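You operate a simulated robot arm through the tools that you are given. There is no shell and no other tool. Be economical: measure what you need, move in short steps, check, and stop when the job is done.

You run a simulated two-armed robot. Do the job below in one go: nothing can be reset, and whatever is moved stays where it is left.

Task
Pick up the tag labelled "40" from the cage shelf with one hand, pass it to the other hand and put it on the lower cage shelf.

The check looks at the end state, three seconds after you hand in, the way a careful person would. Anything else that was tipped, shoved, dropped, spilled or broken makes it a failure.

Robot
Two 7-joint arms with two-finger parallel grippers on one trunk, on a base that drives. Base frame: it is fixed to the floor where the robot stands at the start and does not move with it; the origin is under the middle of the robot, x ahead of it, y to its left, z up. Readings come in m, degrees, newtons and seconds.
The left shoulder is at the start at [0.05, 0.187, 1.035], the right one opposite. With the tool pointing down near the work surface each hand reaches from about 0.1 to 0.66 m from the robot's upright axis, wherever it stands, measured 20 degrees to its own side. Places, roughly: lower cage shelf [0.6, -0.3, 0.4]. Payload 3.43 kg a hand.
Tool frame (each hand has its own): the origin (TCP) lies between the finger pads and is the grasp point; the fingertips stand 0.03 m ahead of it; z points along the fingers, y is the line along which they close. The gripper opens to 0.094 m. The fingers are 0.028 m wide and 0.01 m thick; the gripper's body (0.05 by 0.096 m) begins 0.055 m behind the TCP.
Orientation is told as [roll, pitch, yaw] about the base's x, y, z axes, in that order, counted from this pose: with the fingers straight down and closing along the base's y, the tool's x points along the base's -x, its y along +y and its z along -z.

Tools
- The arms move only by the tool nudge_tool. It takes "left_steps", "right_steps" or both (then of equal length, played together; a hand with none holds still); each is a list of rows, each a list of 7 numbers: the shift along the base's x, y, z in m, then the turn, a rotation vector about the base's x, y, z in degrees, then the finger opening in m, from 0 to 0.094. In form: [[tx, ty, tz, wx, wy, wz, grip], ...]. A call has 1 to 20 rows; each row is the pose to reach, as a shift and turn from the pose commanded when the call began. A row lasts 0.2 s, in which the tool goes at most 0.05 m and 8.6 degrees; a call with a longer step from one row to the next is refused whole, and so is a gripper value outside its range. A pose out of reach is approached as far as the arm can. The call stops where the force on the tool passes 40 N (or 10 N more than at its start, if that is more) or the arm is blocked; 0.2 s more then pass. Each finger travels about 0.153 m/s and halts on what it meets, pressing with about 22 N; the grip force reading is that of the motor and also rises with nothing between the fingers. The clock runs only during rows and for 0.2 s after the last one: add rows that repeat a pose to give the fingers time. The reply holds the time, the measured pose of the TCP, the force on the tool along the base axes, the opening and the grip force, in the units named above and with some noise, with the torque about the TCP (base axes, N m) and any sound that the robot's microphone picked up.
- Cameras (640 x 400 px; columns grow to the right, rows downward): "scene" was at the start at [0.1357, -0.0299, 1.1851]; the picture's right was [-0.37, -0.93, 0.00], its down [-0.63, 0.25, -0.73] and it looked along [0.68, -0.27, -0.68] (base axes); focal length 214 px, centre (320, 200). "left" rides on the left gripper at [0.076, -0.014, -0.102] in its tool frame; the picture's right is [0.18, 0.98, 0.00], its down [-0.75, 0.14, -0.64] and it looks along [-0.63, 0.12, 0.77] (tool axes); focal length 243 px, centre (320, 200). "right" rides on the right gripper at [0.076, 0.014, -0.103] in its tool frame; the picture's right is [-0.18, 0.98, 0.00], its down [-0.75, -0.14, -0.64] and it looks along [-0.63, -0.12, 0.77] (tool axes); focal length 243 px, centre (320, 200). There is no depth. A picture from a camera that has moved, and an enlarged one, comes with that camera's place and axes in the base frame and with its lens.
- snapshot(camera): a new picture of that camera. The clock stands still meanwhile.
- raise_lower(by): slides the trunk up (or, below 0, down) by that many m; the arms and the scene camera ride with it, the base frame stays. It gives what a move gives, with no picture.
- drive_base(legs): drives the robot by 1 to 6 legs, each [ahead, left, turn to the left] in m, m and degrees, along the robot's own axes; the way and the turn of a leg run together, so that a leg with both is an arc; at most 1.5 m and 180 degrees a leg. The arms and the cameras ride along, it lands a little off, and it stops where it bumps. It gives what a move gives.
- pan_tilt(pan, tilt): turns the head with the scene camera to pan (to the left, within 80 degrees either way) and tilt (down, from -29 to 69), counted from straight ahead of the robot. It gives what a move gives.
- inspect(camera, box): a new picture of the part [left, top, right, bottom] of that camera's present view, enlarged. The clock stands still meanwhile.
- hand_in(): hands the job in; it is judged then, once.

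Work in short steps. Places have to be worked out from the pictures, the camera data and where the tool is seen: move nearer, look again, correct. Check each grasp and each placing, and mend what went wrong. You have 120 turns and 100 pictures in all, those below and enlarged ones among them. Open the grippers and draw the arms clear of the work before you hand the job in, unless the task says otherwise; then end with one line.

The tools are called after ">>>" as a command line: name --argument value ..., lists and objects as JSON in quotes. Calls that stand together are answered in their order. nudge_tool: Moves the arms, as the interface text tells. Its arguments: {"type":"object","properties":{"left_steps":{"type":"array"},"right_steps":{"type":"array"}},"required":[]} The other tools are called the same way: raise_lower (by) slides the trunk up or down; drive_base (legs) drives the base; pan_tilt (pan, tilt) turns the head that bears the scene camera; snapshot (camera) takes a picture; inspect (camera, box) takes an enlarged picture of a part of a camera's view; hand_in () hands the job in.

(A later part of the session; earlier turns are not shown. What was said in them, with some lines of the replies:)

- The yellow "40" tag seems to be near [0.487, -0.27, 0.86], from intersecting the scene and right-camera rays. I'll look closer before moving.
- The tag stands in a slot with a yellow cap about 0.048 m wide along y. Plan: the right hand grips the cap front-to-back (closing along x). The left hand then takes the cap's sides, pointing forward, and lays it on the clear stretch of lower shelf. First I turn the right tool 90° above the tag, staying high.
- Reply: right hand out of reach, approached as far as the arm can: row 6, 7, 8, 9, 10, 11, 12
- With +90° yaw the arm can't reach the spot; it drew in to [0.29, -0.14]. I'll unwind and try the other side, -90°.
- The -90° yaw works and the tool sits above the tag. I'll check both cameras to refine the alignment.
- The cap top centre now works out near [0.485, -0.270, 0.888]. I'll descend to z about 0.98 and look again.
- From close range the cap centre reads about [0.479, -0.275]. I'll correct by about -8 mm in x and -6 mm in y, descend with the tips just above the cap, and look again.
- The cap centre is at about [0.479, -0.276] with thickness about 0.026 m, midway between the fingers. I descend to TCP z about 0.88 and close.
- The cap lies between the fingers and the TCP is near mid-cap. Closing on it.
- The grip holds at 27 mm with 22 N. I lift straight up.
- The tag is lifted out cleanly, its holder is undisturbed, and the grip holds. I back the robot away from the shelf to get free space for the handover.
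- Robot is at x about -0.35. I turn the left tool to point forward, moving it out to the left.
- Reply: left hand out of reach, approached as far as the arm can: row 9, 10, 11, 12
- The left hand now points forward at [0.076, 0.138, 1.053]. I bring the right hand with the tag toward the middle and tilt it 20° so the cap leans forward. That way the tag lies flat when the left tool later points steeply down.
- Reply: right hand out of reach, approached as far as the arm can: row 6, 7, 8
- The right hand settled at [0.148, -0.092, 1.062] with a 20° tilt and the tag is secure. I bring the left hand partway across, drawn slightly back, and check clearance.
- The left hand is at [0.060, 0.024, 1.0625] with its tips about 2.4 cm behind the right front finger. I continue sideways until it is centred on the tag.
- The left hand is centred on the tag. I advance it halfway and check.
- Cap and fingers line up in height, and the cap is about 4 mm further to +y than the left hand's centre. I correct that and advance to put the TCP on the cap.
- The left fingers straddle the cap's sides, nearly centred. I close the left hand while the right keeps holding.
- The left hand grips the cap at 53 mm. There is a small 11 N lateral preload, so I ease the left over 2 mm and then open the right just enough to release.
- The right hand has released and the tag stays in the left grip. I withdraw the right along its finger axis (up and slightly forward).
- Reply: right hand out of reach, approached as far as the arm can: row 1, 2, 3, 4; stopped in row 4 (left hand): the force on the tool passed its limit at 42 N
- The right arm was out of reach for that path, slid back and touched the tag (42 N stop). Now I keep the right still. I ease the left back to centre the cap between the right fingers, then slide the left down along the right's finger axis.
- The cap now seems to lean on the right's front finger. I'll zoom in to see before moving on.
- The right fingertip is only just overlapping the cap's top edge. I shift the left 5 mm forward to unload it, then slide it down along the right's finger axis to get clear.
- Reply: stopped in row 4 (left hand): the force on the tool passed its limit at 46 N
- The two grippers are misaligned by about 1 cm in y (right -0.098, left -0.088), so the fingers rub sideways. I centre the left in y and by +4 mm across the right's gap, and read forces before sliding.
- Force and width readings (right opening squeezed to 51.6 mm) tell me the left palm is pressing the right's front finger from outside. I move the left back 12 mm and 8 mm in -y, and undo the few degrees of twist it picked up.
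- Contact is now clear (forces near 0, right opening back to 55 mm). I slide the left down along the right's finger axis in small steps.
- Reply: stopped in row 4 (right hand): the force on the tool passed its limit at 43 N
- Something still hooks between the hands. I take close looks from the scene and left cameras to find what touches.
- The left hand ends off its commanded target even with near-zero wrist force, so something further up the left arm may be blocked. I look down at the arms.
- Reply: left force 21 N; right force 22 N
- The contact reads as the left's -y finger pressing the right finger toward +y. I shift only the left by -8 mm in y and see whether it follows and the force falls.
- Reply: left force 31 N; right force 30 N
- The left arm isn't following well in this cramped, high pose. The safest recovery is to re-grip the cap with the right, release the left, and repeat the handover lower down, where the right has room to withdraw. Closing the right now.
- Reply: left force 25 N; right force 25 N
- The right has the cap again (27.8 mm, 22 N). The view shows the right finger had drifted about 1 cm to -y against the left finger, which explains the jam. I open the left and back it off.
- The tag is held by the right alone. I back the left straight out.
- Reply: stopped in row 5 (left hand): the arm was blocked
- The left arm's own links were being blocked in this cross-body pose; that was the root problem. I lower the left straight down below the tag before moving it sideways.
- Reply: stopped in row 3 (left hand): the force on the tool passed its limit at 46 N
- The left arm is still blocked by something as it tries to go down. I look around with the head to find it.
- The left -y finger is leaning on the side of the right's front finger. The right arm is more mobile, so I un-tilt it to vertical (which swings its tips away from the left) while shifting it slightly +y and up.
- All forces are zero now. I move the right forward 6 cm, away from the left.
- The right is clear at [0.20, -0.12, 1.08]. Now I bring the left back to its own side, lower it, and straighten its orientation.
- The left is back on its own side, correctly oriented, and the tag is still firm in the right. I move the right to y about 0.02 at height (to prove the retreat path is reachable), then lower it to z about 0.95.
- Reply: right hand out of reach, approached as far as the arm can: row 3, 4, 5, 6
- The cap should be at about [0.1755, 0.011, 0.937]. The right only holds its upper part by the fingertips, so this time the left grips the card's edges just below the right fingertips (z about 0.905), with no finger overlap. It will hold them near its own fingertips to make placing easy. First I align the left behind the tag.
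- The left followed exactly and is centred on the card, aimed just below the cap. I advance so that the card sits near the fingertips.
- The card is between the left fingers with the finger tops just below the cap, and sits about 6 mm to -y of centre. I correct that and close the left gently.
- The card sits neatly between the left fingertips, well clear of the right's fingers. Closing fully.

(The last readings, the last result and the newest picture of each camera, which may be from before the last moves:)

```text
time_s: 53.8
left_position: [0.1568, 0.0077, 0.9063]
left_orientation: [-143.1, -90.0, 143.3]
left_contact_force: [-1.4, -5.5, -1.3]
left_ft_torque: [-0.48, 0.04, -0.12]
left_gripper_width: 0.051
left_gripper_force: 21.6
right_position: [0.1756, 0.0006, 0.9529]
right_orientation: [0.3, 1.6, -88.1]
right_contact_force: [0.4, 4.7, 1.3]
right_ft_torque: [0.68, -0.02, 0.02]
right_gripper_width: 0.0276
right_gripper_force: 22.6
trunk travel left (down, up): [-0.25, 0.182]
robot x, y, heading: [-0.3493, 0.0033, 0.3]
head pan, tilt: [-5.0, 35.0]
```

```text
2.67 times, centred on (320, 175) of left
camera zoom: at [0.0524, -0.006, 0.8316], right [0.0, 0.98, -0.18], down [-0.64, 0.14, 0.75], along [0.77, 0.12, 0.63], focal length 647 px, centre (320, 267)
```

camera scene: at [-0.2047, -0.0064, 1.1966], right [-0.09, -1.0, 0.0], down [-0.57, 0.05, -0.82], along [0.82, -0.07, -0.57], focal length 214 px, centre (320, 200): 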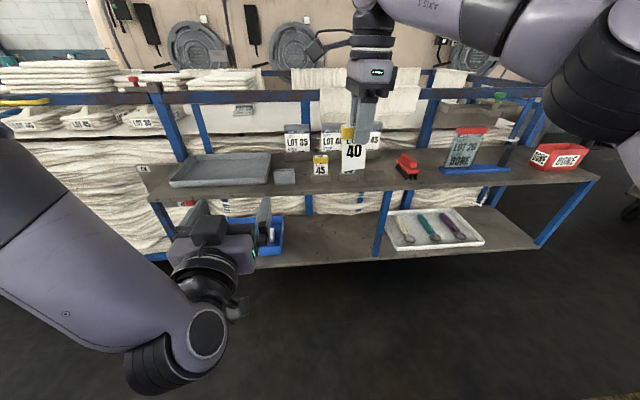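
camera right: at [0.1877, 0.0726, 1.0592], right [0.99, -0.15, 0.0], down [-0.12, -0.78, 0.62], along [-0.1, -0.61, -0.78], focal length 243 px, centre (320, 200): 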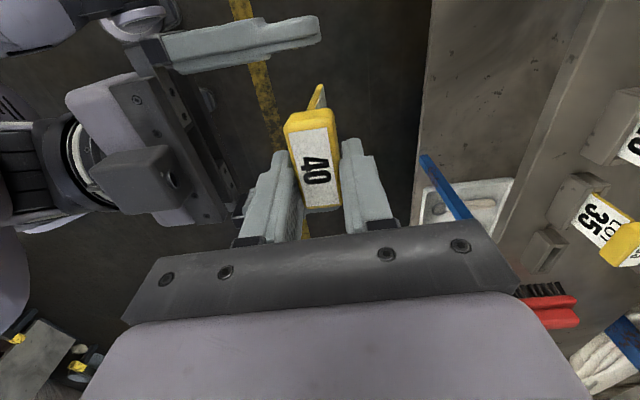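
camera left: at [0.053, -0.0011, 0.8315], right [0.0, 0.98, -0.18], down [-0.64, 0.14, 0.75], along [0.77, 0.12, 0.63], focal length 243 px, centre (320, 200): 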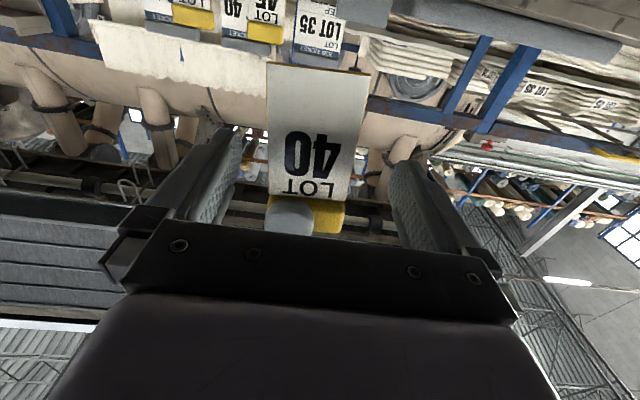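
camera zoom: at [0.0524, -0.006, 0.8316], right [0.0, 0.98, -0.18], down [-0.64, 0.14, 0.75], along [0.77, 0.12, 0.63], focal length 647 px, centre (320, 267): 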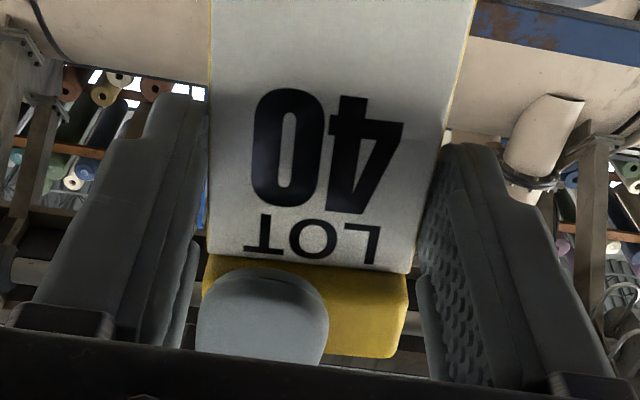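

The left holds the card edges at 51 mm with 22 N. I open the right and draw it straight up, a path already shown to be reachable.

>>> nudge_tool --right_steps '[[0, 0, 0, 0, 0, 0, 0.035], [0, 0, 0, 0, 0, 0, 0.045], [0, 0, 0, 0, 0, 0, 0.06], [0, 0, 0, 0, 0, 0, 0.06], [0, 0, 0.012, 0, 0, 0, 0.06], [0, 0, 0.024, 0, 0, 0, 0.06], [0, 0, 0.04, 0, 0, 0, 0.06], [0, 0, 0.06, 0, 0, 0, 0.06], [0, 0, 0.09, 0, 0, 0, 0.06], [0, 0, 0.11, 0, 0, 0, 0.06]]'

>>> snapshot --camera "left"

>>> snapshot --camera "right"

```text
time_s: 56.0
left_position: [0.1567, 0.0095, 0.9084]
left_orientation: [-155.4, -89.9, 155.7]
left_contact_force: [0.5, -0.5, -0.6]
left_ft_torque: [0.01, 0.02, -0.02]
left_gripper_width: 0.0488
left_gripper_force: 21.4
right_position: [0.1757, 0.0005, 1.0638]
right_orientation: [0.2, 1.5, -88.1]
right_contact_force: [-0.8, -0.2, -0.5]
right_ft_torque: [0.0, -0.02, -0.01]
right_gripper_width: 0.0599
right_gripper_force: 0.0
trunk travel left (down, up): [-0.25, 0.182]
robot x, y, heading: [-0.3538, 0.0035, 0.2]
head pan, tilt: [-5.0, 35.0]
```

```text
36 pictures are left
camera left: at [0.0525, -0.0057, 0.8316], right [0.0, 0.98, -0.18], down [-0.64, 0.14, 0.75], along [0.77, 0.12, 0.63], focal length 243 px, centre (320, 200)
```

left: 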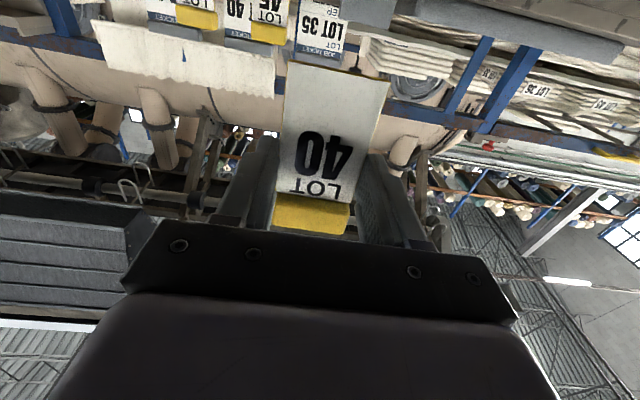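

```text
35 pictures are left
camera right: at [0.1862, 0.0735, 1.1697], right [0.99, -0.15, 0.0], down [-0.12, -0.78, 0.62], along [-0.09, -0.61, -0.78], focal length 243 px, centre (320, 200)
```

right: 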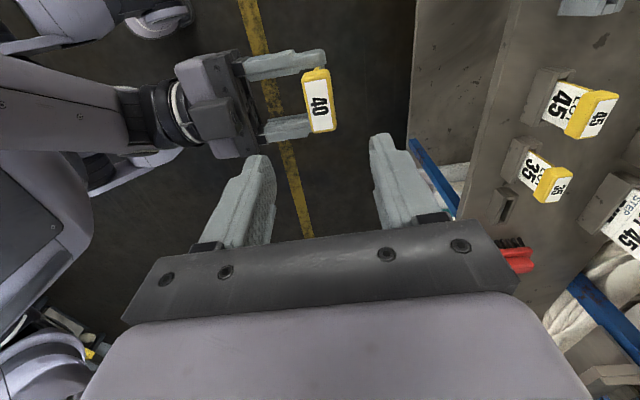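

Handover done: the tag is in the left fingertips and the right is clear. I stow the right arm to the right side and close in to the body, so it will stay off the shelf.

>>> nudge_tool --right_steps '[[0, -0.045, 0, 0, 0, 0, 0.06], [0, -0.09, 0, 0, 0, 0, 0.06], [0, -0.135, 0, 0, 0, 0, 0.06], [0, -0.18, 0, 0, 0, 0, 0.06], [0, -0.225, 0, 0, 0, 0, 0.06], [0, -0.27, 0, 0, 0, 0, 0.06], [-0.03, -0.3, 0, 0, 0, 8, 0.06], [-0.06, -0.3, 0, 0, 0, 16, 0.06], [-0.09, -0.3, 0, 0, 0, 24, 0.06], [-0.12, -0.3, 0, 0, 0, 32, 0.06], [-0.15, -0.3, 0, 0, 0, 40, 0.06], [-0.18, -0.3, 0, 0, 0, 48, 0.06], [-0.2, -0.3, 0, 0, 0, 56, 0.06], [-0.22, -0.3, 0, 0, 0, 64, 0.06], [-0.23, -0.3, 0, 0, 0, 72, 0.06], [-0.24, -0.3, 0, 0, 0, 80, 0.06], [-0.24, -0.3, 0, 0, 0, 88, 0.06]]'

>>> drive_base --legs '[[0, -0.25, 0]]'

>>> snapshot --camera "scene"

```text
time_s: 59.5
left_position: [0.1558, 0.009, 0.9071]
left_orientation: [-158.6, -90.0, 158.8]
left_contact_force: [0.2, 0.1, -0.1]
left_ft_torque: [-0.01, 0.02, -0.04]
left_gripper_width: 0.0488
left_gripper_force: 21.9
right_position: [-0.0644, -0.2998, 1.0641]
right_orientation: [0.3, 1.5, 0.0]
right_contact_force: [0.3, -0.1, -0.6]
right_ft_torque: [0.0, -0.05, 0.03]
right_gripper_width: 0.0599
right_gripper_force: 0.0
trunk travel left (down, up): [-0.25, 0.182]
robot x, y, heading: [-0.3513, -0.001, -0.2]
head pan, tilt: [-5.0, 35.0]
```

```text
time_s: 62.4
left_position: [0.1554, -0.2463, 0.9086]
left_orientation: [-161.4, -89.9, 161.5]
left_contact_force: [0.0, -0.8, -0.6]
left_ft_torque: [0.01, 0.0, 0.02]
left_gripper_width: 0.0491
left_gripper_force: 21.7
right_position: [-0.0652, -0.5551, 1.0644]
right_orientation: [0.3, 1.5, -0.3]
right_contact_force: [-0.2, 0.3, -0.8]
right_ft_torque: [0.0, 0.01, 0.04]
right_gripper_width: 0.0601
right_gripper_force: 0.0
trunk travel left (down, up): [-0.25, 0.182]
robot x, y, heading: [-0.353, -0.252, -0.2]
head pan, tilt: [-5.0, 35.0]
```

```text
34 pictures are left
camera scene: at [-0.205, -0.2611, 1.1966], right [-0.09, -1.0, 0.0], down [-0.57, 0.05, -0.82], along [0.82, -0.07, -0.57], focal length 214 px, centre (320, 200)
```

scene: 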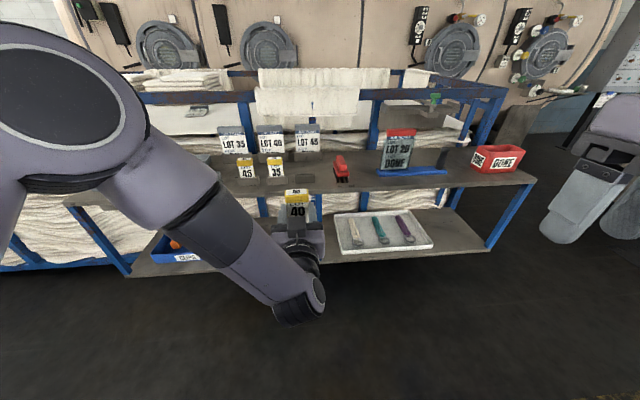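

Robot has shifted right to y about -0.25 and everything on the shelf is undisturbed. I lower the trunk fully.

>>> raise_lower --by -0.25

>>> nudge_tool --left_steps '[[0, 0.02, -0.01, 0, 8, 0, 0.02], [0, 0.04, -0.02, 0, 16, 0, 0.02], [0, 0.06, -0.03, 0, 24, 0, 0.02], [0, 0.08, -0.04, 0, 32, 0, 0.02], [0, 0.1, -0.05, 0, 40, 0, 0.02], [0, 0.12, -0.06, 0, 48, 0, 0.02], [0, 0.13, -0.08, 0, 50, 0, 0.02], [0, 0.13, -0.1, 0, 50, 0, 0.02]]'

>>> snapshot --camera "scene"

>>> snapshot --camera "left"

```text
time_s: 65.0
left_position: [0.1557, -0.2472, 0.6587]
left_orientation: [-156.8, -89.9, 156.9]
left_contact_force: [0.0, -0.4, -0.8]
left_ft_torque: [0.0, 0.04, 0.02]
left_gripper_width: 0.049
left_gripper_force: 21.9
right_position: [-0.0646, -0.5555, 0.8139]
right_orientation: [0.3, 1.7, -0.3]
right_contact_force: [-0.3, -0.6, 0.4]
right_ft_torque: [0.01, -0.01, 0.02]
right_gripper_width: 0.0601
right_gripper_force: 0.1
trunk travel left (down, up): [0.0, 0.432]
robot x, y, heading: [-0.3518, -0.2511, -0.2]
head pan, tilt: [-5.0, 35.0]
```

```text
time_s: 66.8
left_position: [0.1551, -0.1167, 0.5578]
left_orientation: [0.0, -39.9, 0.1]
left_contact_force: [0.0, -0.1, -0.3]
left_ft_torque: [-0.01, 0.0, 0.0]
left_gripper_width: 0.049
left_gripper_force: 21.9
right_position: [-0.0664, -0.5544, 0.8146]
right_orientation: [0.4, 1.6, -0.4]
right_contact_force: [-0.6, -0.6, -0.5]
right_ft_torque: [-0.01, 0.02, 0.02]
right_gripper_width: 0.0598
right_gripper_force: 0.0
trunk travel left (down, up): [0.0, 0.432]
robot x, y, heading: [-0.3514, -0.2581, 0.1]
head pan, tilt: [-5.0, 35.0]
```

```text
33 pictures are left
camera scene: at [-0.2051, -0.261, 0.9467], right [-0.09, -1.0, 0.0], down [-0.57, 0.05, -0.82], along [0.82, -0.07, -0.57], focal length 214 px, centre (320, 200)
```

scene: 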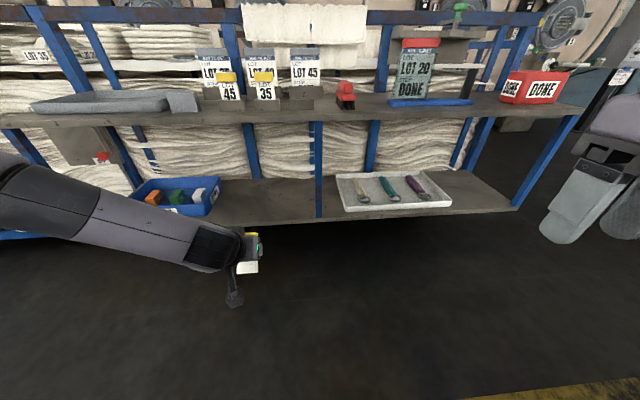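

```text
32 pictures are left
camera left: at [0.0298, -0.1309, 0.5873], right [-0.14, 0.98, -0.12], down [0.16, 0.14, 0.98], along [0.98, 0.12, -0.18], focal length 243 px, centre (320, 200)
```

left: 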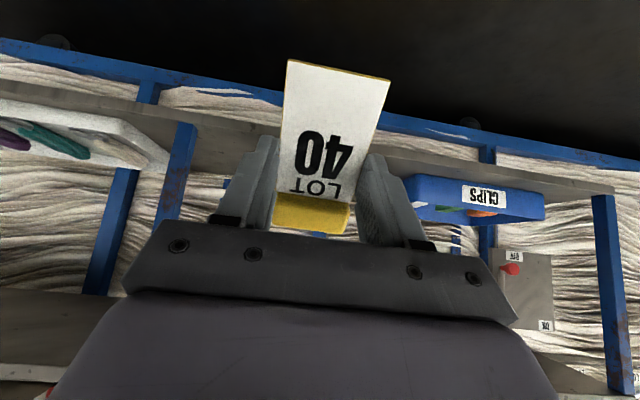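

The left now points 50° down with the tag, its lowest point near z 0.51. The lower shelf is about z 0.42 with its front edge at x about 0.41, so I can drive in over it. I drive ahead 0.34 m.

>>> drive_base --legs '[[0.34, 0, 0]]'

>>> snapshot --camera "scene"

>>> snapshot --camera "left"

```text
time_s: 69.0
left_position: [0.4896, -0.1164, 0.558]
left_orientation: [0.1, -40.1, 0.2]
left_contact_force: [0.1, 0.0, -0.1]
left_ft_torque: [-0.02, 0.01, 0.01]
left_gripper_width: 0.0492
left_gripper_force: 21.8
right_position: [0.2719, -0.5544, 0.8139]
right_orientation: [0.3, 1.6, -0.2]
right_contact_force: [-0.1, -0.5, -0.2]
right_ft_torque: [0.0, -0.01, 0.01]
right_gripper_width: 0.0603
right_gripper_force: 0.1
trunk travel left (down, up): [0.0, 0.432]
robot x, y, heading: [-0.0168, -0.2576, 0.1]
head pan, tilt: [-5.0, 35.0]
```

```text
31 pictures are left
camera scene: at [0.1308, -0.2611, 0.9466], right [-0.09, -1.0, 0.0], down [-0.57, 0.05, -0.82], along [0.82, -0.07, -0.57], focal length 214 px, centre (320, 200)
```

scene: 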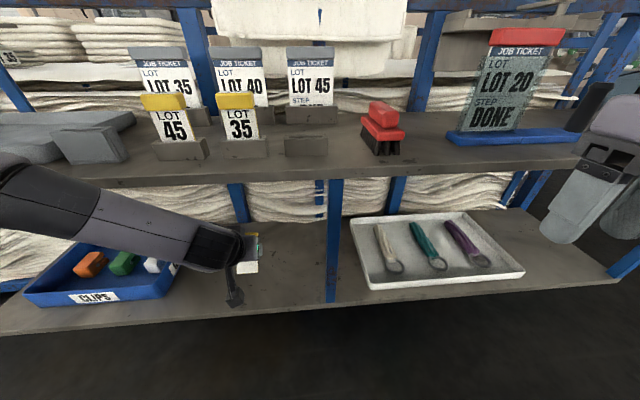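

```text
30 pictures are left
camera left: at [0.3653, -0.1305, 0.5873], right [-0.14, 0.98, -0.12], down [0.16, 0.14, 0.98], along [0.98, 0.12, -0.18], focal length 243 px, centre (320, 200)
```

left: 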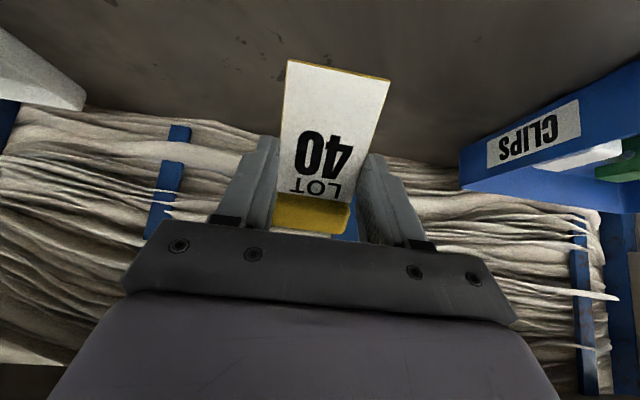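

All clear: I'm between the CLIPS tray (y about 0.10) and the post (y about -0.33). I move 3 cm inward and descend to just above the shelf.

>>> nudge_tool --left_steps '[[0.015, 0, 0, 0, 0, 0, 0.02], [0.03, 0, -0.02, 0, 0, 0, 0.02], [0.03, 0, -0.04, 0, 0, 0, 0.02], [0.03, 0, -0.06, 0, 0, 0, 0.02], [0.03, 0, -0.07, 0, 0, 0, 0.02]]'

>>> inspect --camera "scene" --box '[170, 210, 330, 320]'

>>> snapshot --camera "left"

```text
time_s: 70.2
left_position: [0.5211, -0.1164, 0.4884]
left_orientation: [0.1, -40.1, 0.1]
left_contact_force: [0.2, 0.6, -0.3]
left_ft_torque: [-0.02, 0.02, -0.01]
left_gripper_width: 0.0486
left_gripper_force: 22.2
right_position: [0.2711, -0.5539, 0.814]
right_orientation: [0.3, 1.7, -0.1]
right_contact_force: [-0.6, -0.5, -0.1]
right_ft_torque: [-0.04, 0.01, -0.01]
right_gripper_width: 0.0601
right_gripper_force: 0.0
trunk travel left (down, up): [0.0, 0.432]
robot x, y, heading: [-0.0174, -0.2565, 0.3]
head pan, tilt: [-5.0, 35.0]
```

```text
3.64 times, centred on (250, 265) of scene
camera zoom: at [0.1308, -0.2611, 0.9466], right [-0.09, -1.0, 0.0], down [-0.57, 0.05, -0.82], along [0.82, -0.07, -0.57], focal length 780 px, centre (574, -36)
```

zoom: 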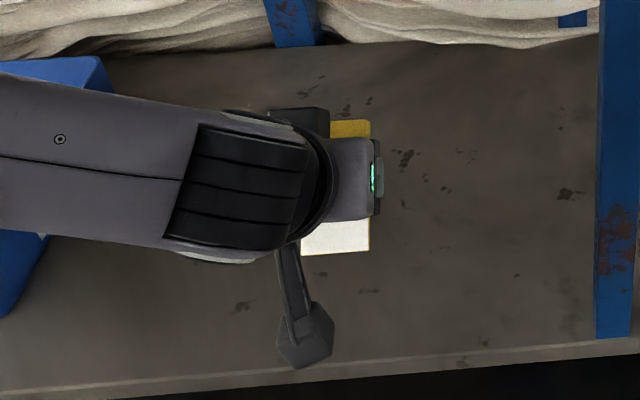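

```text
28 pictures are left
camera left: at [0.3959, -0.1299, 0.5178], right [-0.14, 0.98, -0.12], down [0.16, 0.14, 0.98], along [0.98, 0.12, -0.18], focal length 243 px, centre (320, 200)
```

left: 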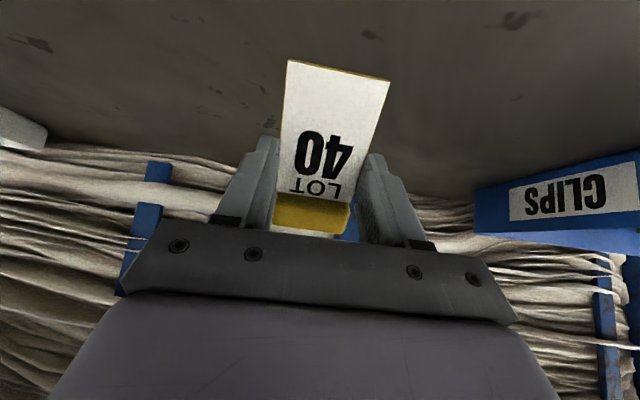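

Tag bottom edge is near z 0.44. I creep down in small steps, watching the force.

>>> nudge_tool --left_steps '[[0, 0, -0.004, 0, 0, 0, 0.02], [0, 0, -0.008, 0, 0, 0, 0.02], [0, 0, -0.012, 0, 0, 0, 0.02], [0, 0, -0.016, 0, 0, 0, 0.02], [0, 0, -0.02, 0, 0, 0, 0.02]]'

>>> inspect --camera "left" --box '[200, 20, 440, 250]'

```text
time_s: 71.4
left_position: [0.5217, -0.1172, 0.4727]
left_orientation: [0.0, -40.6, 0.1]
left_contact_force: [3.1, 1.2, 13.5]
left_ft_torque: [-0.06, 0.16, 0.05]
left_gripper_width: 0.0488
left_gripper_force: 22.3
right_position: [0.2715, -0.5542, 0.8145]
right_orientation: [0.4, 1.5, -0.2]
right_contact_force: [-0.2, -0.1, 1.2]
right_ft_torque: [-0.01, -0.02, -0.01]
right_gripper_width: 0.06
right_gripper_force: 0.0
trunk travel left (down, up): [0.0, 0.432]
robot x, y, heading: [-0.0189, -0.2536, -0.1]
head pan, tilt: [-5.0, 35.0]
```

```text
1.74 times, centred on (320, 135) of left
camera zoom: at [0.3971, -0.1308, 0.5], right [-0.14, 0.98, -0.12], down [0.15, 0.14, 0.98], along [0.98, 0.12, -0.17], focal length 422 px, centre (320, 313)
```

zoom: 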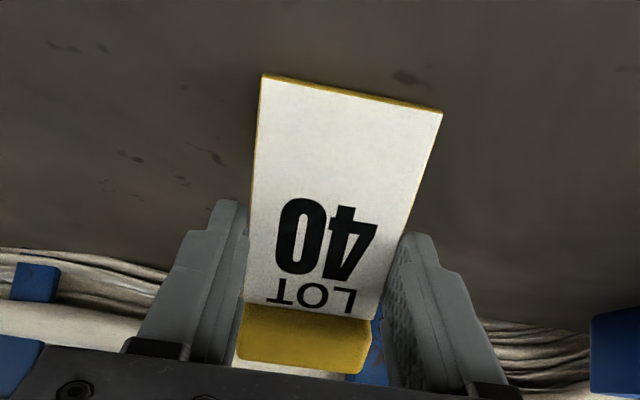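

The card's bottom edge touches the shelf (about 13 N). I now pitch the hand 20° steeper about that edge to lay the tag down flatter.

>>> nudge_tool --left_steps '[[0.003, 0, 0.002, 0, 4, 0, 0.02], [0.006, 0, 0.0, 0, 8, 0, 0.02], [0.009, 0, -0.002, 0, 12, 0, 0.02], [0.012, 0, -0.005, 0, 16, 0, 0.02], [0.0145, 0, -0.0075, 0, 20, 0, 0.02], [0.0145, 0, -0.0075, 0, 20, 0, 0.02]]'

>>> snapshot --camera "left"

>>> snapshot --camera "scene"

```text
time_s: 72.8
left_position: [0.5356, -0.1167, 0.4598]
left_orientation: [0.1, -20.0, 0.1]
left_contact_force: [-0.5, -0.2, 0.0]
left_ft_torque: [0.02, 0.03, 0.03]
left_gripper_width: 0.0492
left_gripper_force: 22.3
right_position: [0.2708, -0.5543, 0.8139]
right_orientation: [0.3, 1.5, -0.2]
right_contact_force: [0.5, -0.3, 0.6]
right_ft_torque: [0.01, -0.03, 0.01]
right_gripper_width: 0.06
right_gripper_force: 0.1
trunk travel left (down, up): [0.0, 0.432]
robot x, y, heading: [-0.016, -0.2549, 0.2]
head pan, tilt: [-5.0, 35.0]
```

```text
26 pictures are left
camera left: at [0.4275, -0.1308, 0.5305], right [-0.18, 0.98, -0.06], down [0.49, 0.14, 0.86], along [0.85, 0.12, -0.5], focal length 243 px, centre (320, 200)
```

left: 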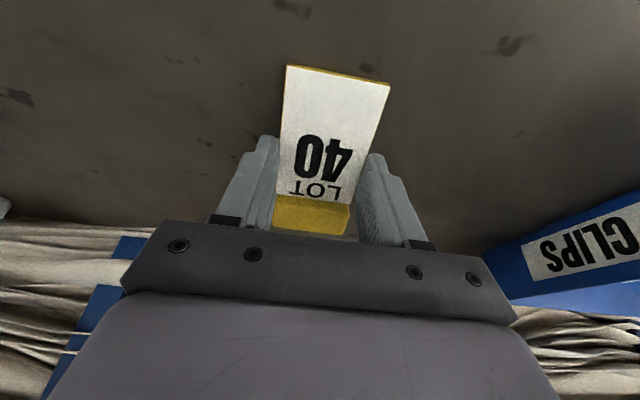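

```text
25 pictures are left
camera scene: at [0.1308, -0.2611, 0.9466], right [-0.09, -1.0, 0.0], down [-0.57, 0.05, -0.82], along [0.82, -0.07, -0.57], focal length 214 px, centre (320, 200)
```

scene: 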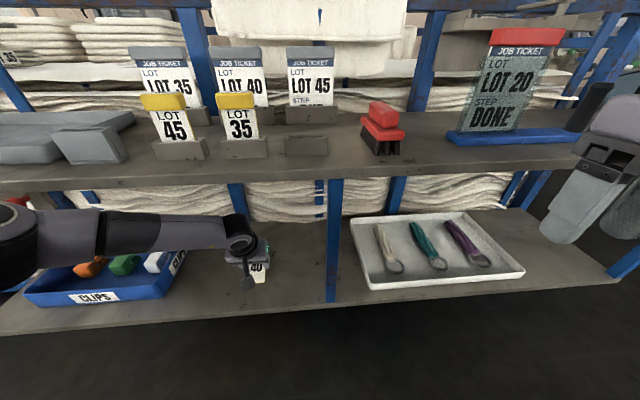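

The hand is now 70° down and the tag only about 20° from flat, just off the shelf. I creep down until contact and press lightly so it levels.

>>> nudge_tool --left_steps '[[0, 0, -0.003, 0, 0, 0, 0.02], [0, 0, -0.006, 0, 0, 0, 0.02], [0, 0, -0.009, 0, 0, 0, 0.02], [0, 0, -0.012, 0, 0, 0, 0.02], [0, 0, -0.012, 0, 0, 0, 0.02]]'

```text
time_s: 74.0
left_position: [0.5358, -0.1163, 0.4523]
left_orientation: [0.0, -20.4, 0.2]
left_contact_force: [-2.1, 2.0, 28.3]
left_ft_torque: [-0.23, 0.48, -0.1]
left_gripper_width: 0.0486
left_gripper_force: 22.1
right_position: [0.2692, -0.5544, 0.8151]
right_orientation: [0.2, 1.4, -0.1]
right_contact_force: [1.2, 0.0, 0.1]
right_ft_torque: [-0.01, -0.01, 0.0]
right_gripper_width: 0.0602
right_gripper_force: 0.1
trunk travel left (down, up): [0.0, 0.432]
robot x, y, heading: [-0.0179, -0.2545, 0.1]
head pan, tilt: [-5.0, 35.0]
```

28 N of contact at z 0.452. I check the picture before releasing.

>>> inspect --camera "left" --box '[200, 20, 440, 250]'

>>> inspect --camera "scene" --box '[200, 200, 330, 310]'

```text
1.74 times, centred on (320, 135) of left
camera zoom: at [0.4281, -0.1313, 0.5223], right [-0.18, 0.98, -0.06], down [0.48, 0.14, 0.87], along [0.86, 0.12, -0.5], focal length 422 px, centre (320, 313)
```

zoom: 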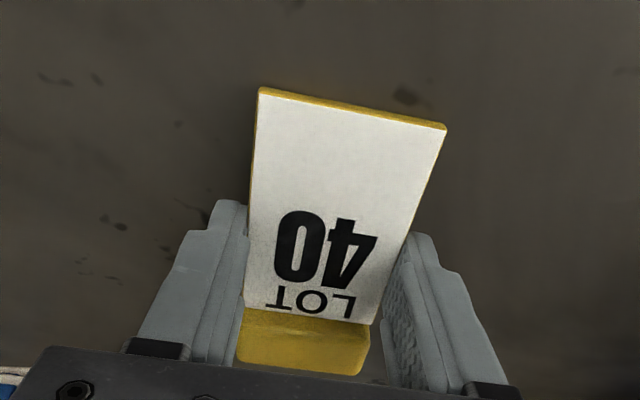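

```text
3.64 times, centred on (265, 255) of scene
camera zoom: at [0.129, -0.2614, 0.9473], right [-0.09, -1.0, 0.0], down [-0.57, 0.05, -0.82], along [0.82, -0.07, -0.57], focal length 780 px, centre (520, 0)
```

zoom: 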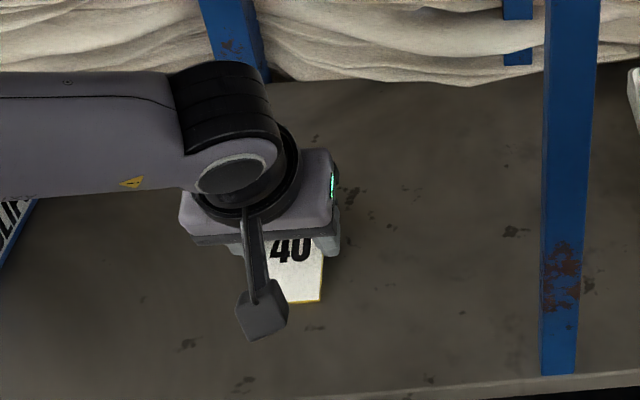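

The tag is nearly flat with its edge on the shelf. I ease the press by 5 mm and open the fingers gently.

>>> nudge_tool --left_steps '[[0, 0, 0.004, 0, 0, 0, 0.03], [0, 0, 0.005, 0, 0, 0, 0.045], [0, 0, 0.005, 0, 0, 0, 0.055], [0, 0, 0.005, 0, 0, 0, 0.065], [0, 0, 0.005, 0, 0, 0, 0.075], [0, 0, 0.005, 0, 0, 0, 0.075]]'

>>> inspect --camera "left" --box '[200, 20, 440, 250]'

```text
time_s: 75.4
left_position: [0.5349, -0.1172, 0.4536]
left_orientation: [0.1, -19.9, 0.1]
left_contact_force: [-1.7, 3.1, 4.1]
left_ft_torque: [-0.08, 0.07, -0.06]
left_gripper_width: 0.0731
left_gripper_force: 0.0
right_position: [0.2706, -0.5546, 0.8133]
right_orientation: [0.3, 1.6, -0.2]
right_contact_force: [0.2, 0.1, 0.4]
right_ft_torque: [-0.04, 0.03, 0.01]
right_gripper_width: 0.0603
right_gripper_force: 0.1
trunk travel left (down, up): [0.0, 0.432]
robot x, y, heading: [-0.0155, -0.2551, -0.1]
head pan, tilt: [-5.0, 35.0]
```

```text
1.74 times, centred on (320, 135) of left
camera zoom: at [0.4266, -0.1308, 0.5233], right [-0.17, 0.98, -0.06], down [0.49, 0.14, 0.86], along [0.86, 0.12, -0.5], focal length 422 px, centre (320, 313)
```

zoom: 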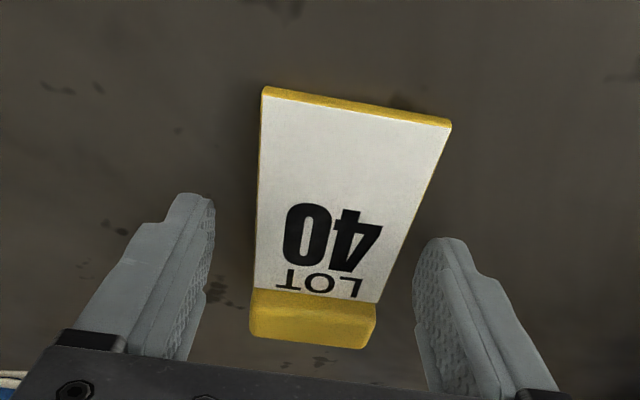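

The tag lies flat on the shelf and the fingers are free of it. I lift the hand along its axis, then back the robot out.

>>> nudge_tool --left_steps '[[-0.003, 0, 0.01, 0, 0, 0, 0.085], [-0.007, 0, 0.02, 0, 0, 0, 0.094], [-0.014, 0, 0.04, 0, 0, 0, 0.094], [-0.022, 0, 0.06, 0, 0, 0, 0.094], [-0.03, 0, 0.08, 0, -5, 0, 0.094], [-0.04, 0, 0.085, 0, -12, 0, 0.094], [-0.05, 0, 0.085, 0, -20, 0, 0.094]]'

>>> drive_base --legs '[[-0.4, 0, 0]]'

>>> snapshot --camera "scene"

>>> snapshot --camera "left"

```text
time_s: 77.0
left_position: [0.4848, -0.1148, 0.5377]
left_orientation: [-0.1, -40.2, 0.3]
left_contact_force: [-0.1, -0.1, -0.6]
left_ft_torque: [0.0, -0.02, 0.02]
left_gripper_width: 0.094
left_gripper_force: 0.0
right_position: [0.2705, -0.5543, 0.8133]
right_orientation: [0.4, 1.7, -0.2]
right_contact_force: [0.4, 0.3, -0.1]
right_ft_torque: [-0.01, 0.03, 0.01]
right_gripper_width: 0.0599
right_gripper_force: 0.0
trunk travel left (down, up): [0.0, 0.432]
robot x, y, heading: [-0.0159, -0.2548, 0.0]
head pan, tilt: [-5.0, 35.0]
```

```text
time_s: 79.5
left_position: [0.0889, -0.1171, 0.5374]
left_orientation: [0.1, -40.1, -0.2]
left_contact_force: [0.1, -0.8, 0.5]
left_ft_torque: [0.03, 0.01, -0.01]
left_gripper_width: 0.094
left_gripper_force: 0.1
right_position: [-0.1293, -0.5546, 0.8139]
right_orientation: [0.3, 1.5, -0.5]
right_contact_force: [0.5, 0.1, -0.1]
right_ft_torque: [0.04, 0.0, -0.01]
right_gripper_width: 0.0598
right_gripper_force: 0.0
trunk travel left (down, up): [0.0, 0.432]
robot x, y, heading: [-0.4144, -0.2521, -0.3]
head pan, tilt: [-5.0, 35.0]
```

```text
21 pictures are left
camera scene: at [-0.2673, -0.2608, 0.9466], right [-0.09, -1.0, 0.0], down [-0.57, 0.05, -0.82], along [0.82, -0.08, -0.57], focal length 214 px, centre (320, 200)
```

scene: 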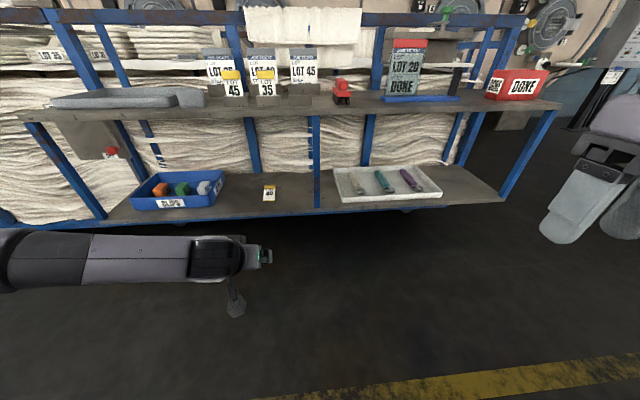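

```text
20 pictures are left
camera left: at [-0.0374, -0.1309, 0.5675], right [-0.14, 0.98, -0.12], down [0.16, 0.14, 0.98], along [0.98, 0.12, -0.18], focal length 243 px, centre (320, 200)
```

left: 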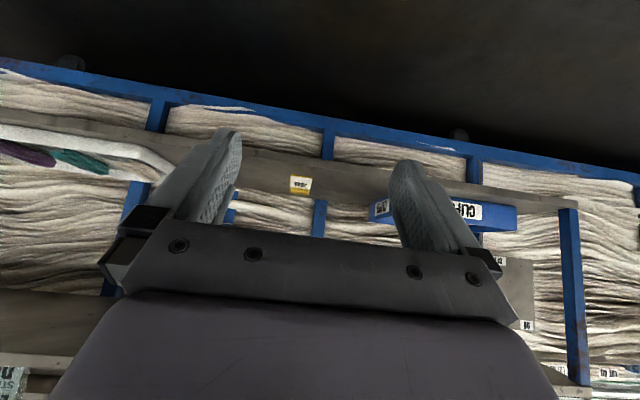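

The tag lies flat on the lower shelf between the two trays. Nothing else has moved, both grippers are open and both arms are clear of the work. Handing in.

>>> hand_in

```text
The job is handed in.
```

The yellow "40" tag was picked up with the right hand, passed to the left hand and laid flat on the lower cage shelf; the first handover attempt jammed and had to be redone, and in the last pictures nothing else looks moved.
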